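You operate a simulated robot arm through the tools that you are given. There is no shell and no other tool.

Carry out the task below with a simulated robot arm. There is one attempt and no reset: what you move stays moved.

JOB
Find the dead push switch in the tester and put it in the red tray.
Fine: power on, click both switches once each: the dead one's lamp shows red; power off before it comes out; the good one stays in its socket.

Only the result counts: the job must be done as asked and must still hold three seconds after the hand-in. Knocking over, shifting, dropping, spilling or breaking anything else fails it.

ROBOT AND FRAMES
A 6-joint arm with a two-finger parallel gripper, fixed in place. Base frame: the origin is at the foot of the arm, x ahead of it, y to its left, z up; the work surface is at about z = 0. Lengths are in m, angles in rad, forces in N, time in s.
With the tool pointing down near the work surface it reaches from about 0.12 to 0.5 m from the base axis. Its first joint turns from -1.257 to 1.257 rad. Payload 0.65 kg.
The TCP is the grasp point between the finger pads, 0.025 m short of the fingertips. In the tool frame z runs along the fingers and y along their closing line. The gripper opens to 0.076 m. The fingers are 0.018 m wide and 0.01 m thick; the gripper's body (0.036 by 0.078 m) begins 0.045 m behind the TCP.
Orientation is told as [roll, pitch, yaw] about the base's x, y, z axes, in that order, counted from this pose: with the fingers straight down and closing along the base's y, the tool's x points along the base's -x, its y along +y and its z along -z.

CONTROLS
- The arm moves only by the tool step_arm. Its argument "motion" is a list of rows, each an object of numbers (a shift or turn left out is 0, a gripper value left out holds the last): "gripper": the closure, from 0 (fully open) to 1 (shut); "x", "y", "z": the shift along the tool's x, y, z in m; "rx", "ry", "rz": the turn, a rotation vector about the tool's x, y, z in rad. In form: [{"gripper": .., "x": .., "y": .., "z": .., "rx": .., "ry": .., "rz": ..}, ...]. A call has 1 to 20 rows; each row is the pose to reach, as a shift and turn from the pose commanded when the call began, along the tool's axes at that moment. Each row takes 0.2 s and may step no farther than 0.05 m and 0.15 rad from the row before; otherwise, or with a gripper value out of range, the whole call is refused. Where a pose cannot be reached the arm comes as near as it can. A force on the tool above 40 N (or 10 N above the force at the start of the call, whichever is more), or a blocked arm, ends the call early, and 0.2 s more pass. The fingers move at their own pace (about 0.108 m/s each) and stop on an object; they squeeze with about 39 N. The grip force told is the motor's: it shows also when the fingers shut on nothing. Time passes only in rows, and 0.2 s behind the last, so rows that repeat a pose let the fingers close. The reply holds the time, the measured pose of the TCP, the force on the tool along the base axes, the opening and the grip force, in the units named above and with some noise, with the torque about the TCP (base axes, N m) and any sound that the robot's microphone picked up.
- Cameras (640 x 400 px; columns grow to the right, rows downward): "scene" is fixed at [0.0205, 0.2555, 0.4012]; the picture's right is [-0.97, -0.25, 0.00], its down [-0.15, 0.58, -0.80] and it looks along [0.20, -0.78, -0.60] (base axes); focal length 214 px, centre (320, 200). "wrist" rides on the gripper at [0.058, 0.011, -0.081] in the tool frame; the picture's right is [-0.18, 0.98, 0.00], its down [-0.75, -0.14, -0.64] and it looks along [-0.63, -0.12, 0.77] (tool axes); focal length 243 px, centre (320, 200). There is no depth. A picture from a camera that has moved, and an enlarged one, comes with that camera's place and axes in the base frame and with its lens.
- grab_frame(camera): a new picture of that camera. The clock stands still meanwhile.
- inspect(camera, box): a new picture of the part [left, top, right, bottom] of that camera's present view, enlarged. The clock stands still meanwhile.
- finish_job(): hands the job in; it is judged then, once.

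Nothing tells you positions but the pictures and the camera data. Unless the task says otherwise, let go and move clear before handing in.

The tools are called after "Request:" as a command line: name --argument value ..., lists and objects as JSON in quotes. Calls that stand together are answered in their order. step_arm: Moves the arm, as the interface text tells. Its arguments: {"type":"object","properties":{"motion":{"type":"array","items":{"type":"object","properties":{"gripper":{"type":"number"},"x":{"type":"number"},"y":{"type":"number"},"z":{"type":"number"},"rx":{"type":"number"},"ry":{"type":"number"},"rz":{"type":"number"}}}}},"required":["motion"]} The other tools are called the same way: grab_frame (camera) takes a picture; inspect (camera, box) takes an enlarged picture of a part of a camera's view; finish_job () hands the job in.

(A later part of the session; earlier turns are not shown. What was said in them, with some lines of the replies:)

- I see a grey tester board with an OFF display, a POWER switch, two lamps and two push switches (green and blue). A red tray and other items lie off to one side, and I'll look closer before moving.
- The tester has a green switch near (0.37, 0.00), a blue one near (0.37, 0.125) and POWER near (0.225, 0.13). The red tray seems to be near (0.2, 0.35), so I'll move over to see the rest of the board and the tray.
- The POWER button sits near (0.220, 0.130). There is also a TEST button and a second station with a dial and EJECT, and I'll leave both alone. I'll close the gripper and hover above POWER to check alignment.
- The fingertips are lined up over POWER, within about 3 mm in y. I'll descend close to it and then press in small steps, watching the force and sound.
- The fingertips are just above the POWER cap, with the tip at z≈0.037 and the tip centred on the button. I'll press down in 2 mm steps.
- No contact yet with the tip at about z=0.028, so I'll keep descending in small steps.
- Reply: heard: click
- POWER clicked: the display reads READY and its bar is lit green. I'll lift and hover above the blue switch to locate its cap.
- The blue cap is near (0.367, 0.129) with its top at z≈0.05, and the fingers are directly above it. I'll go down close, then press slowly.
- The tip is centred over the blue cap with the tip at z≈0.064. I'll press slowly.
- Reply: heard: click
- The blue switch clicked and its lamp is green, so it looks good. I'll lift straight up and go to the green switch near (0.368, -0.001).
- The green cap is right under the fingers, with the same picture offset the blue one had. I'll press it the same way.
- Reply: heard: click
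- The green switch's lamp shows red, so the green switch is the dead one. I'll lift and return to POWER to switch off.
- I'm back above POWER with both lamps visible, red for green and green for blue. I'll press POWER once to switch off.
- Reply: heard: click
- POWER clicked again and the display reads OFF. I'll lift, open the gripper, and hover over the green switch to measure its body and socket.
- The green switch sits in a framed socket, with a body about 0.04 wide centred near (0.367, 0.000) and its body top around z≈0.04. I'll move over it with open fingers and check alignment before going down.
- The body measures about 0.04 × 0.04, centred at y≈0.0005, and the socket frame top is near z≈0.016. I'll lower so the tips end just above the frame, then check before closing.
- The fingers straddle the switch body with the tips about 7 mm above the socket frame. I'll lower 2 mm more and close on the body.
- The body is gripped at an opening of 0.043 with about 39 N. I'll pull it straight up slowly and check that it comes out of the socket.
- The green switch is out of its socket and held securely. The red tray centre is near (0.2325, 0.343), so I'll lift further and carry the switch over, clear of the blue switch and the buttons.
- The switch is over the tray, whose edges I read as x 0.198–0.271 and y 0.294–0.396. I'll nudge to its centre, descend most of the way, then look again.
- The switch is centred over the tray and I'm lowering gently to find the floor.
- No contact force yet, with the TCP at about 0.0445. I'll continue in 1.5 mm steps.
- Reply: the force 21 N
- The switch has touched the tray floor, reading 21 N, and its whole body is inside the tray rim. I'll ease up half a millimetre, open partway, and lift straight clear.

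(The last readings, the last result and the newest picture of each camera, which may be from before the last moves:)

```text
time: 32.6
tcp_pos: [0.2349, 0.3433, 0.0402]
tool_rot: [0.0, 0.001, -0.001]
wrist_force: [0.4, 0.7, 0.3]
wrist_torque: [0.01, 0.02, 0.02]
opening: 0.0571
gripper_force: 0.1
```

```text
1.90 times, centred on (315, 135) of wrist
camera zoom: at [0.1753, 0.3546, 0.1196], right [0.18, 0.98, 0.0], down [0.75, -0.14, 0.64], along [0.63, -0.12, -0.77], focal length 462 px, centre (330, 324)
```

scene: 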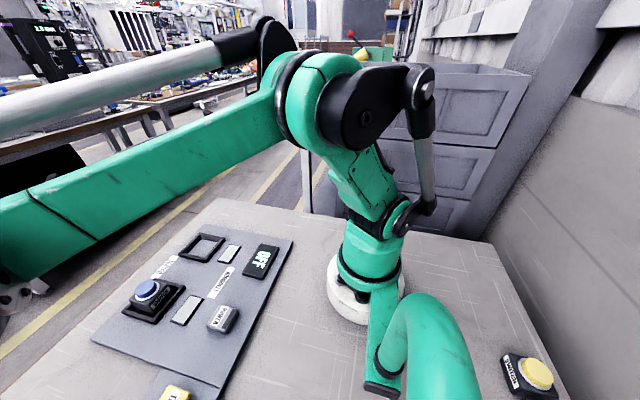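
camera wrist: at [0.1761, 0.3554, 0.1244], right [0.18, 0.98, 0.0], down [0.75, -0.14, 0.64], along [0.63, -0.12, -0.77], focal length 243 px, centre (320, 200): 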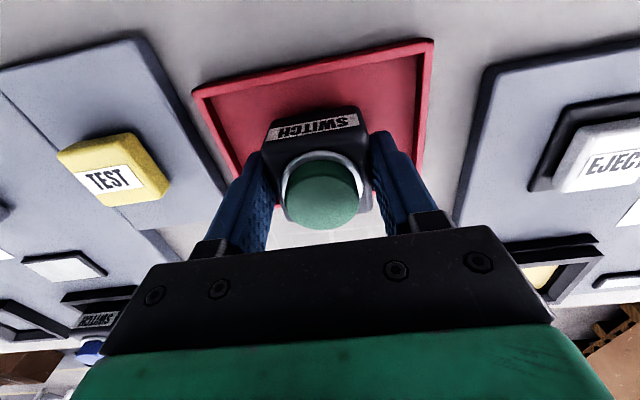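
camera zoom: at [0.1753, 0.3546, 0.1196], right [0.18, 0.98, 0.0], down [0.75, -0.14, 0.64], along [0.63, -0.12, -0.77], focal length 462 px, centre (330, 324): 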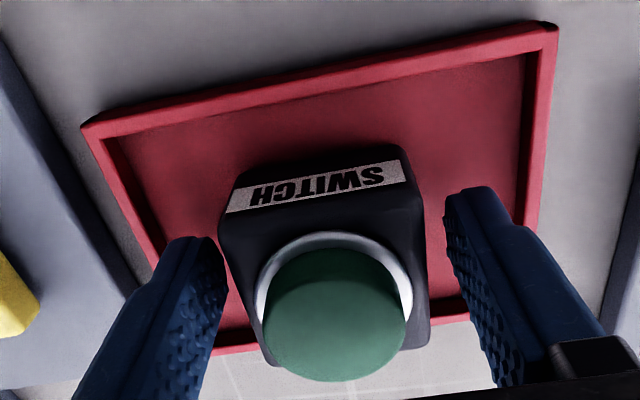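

The fingers are open and clear of the switch, which stands flat in the tray. I'll lift straight up and check everything.

Request:
step_arm --motion '[{"z": -0.01}, {"z": -0.03}, {"z": -0.06}, {"z": -0.1}, {"z": -0.14}, {"z": -0.14, "x": 0.03, "y": -0.02}, {"z": -0.14, "x": 0.06, "y": -0.05}, {"z": -0.14, "x": 0.06, "y": -0.09}, {"z": -0.14, "x": 0.06, "y": -0.09}]'

Request:
grab_frame --camera "wrist"

Request:
grab_frame --camera "scene"

```text
time: 34.6
tcp_pos: [0.1746, 0.2545, 0.1825]
tool_rot: [-0.001, 0.002, -0.001]
wrist_force: [0.6, 0.4, 0.1]
wrist_torque: [-0.02, 0.02, 0.01]
opening: 0.0572
gripper_force: 0.1
```

```text
taken
camera wrist: at [0.1152, 0.2672, 0.2619], right [0.18, 0.98, 0.0], down [0.75, -0.14, 0.64], along [0.63, -0.12, -0.77], focal length 243 px, centre (320, 200)
```

wrist: 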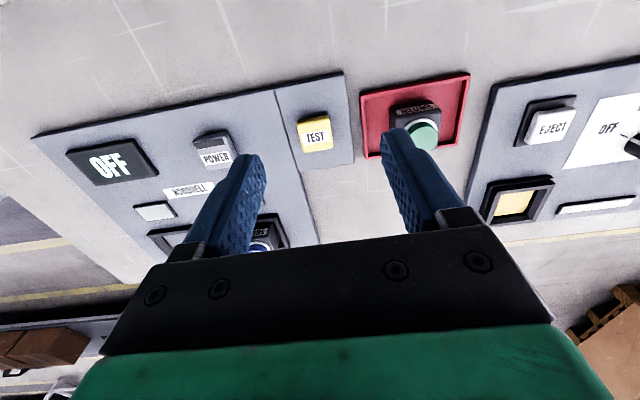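

```text
taken
```

scene: 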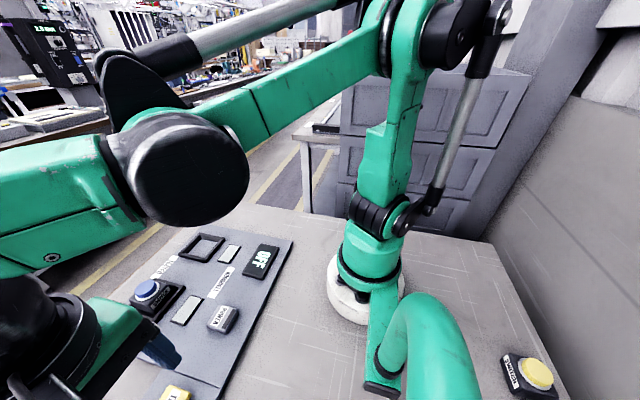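

Request:
inspect --camera "wrist" --box '[340, 60, 480, 170]'

Request:
inspect --camera "scene" --box '[100, 225, 300, 355]'

```text
3.64 times, centred on (410, 115) of wrist
camera zoom: at [0.1152, 0.2672, 0.2619], right [0.18, 0.98, 0.0], down [0.75, -0.14, 0.64], along [0.63, -0.12, -0.77], focal length 882 px, centre (-7, 509)
```

zoom: 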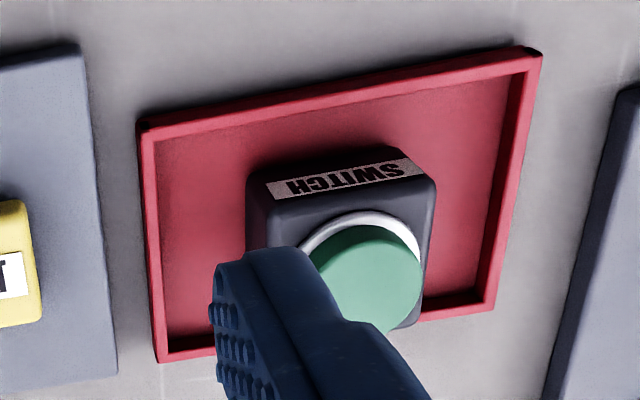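

```text
3.08 times, centred on (200, 290) of scene
camera zoom: at [0.0205, 0.2555, 0.4012], right [-0.97, -0.25, 0.0], down [-0.15, 0.58, -0.8], along [0.2, -0.78, -0.6], focal length 660 px, centre (689, -77)
```

zoom: 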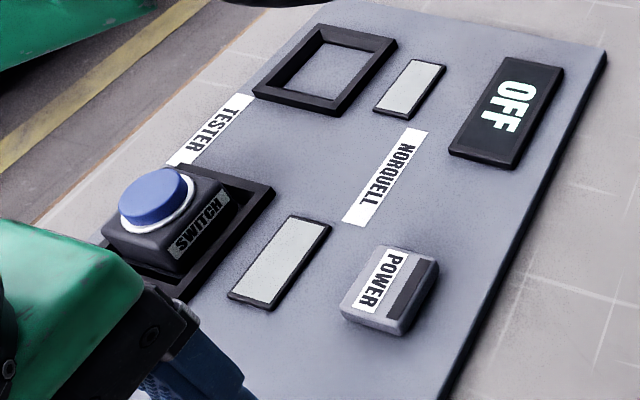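

The dead green switch stands flat inside the red tray. The tester reads OFF, the good blue switch is still in its socket, and the gripper is clear, so I'm handing the job in.

Request:
finish_job

```text
The job is handed in.
```

The green switch was the dead one: its lamp showed red when I clicked it, while the blue switch's lamp showed green. I've put the green switch in the red tray and handed the job in.

- **Test:** I powered the tester on and clicked each switch once, hearing one click each time.
- **Power:** I switched the tester off before pulling the green switch, and the display still reads OFF.
- **Result:** the green switch stands flat inside the tray rim, and the blue switch is still in its socket.

The gripper is open and clear. I saw nothing else knocked or moved in the final pictures.
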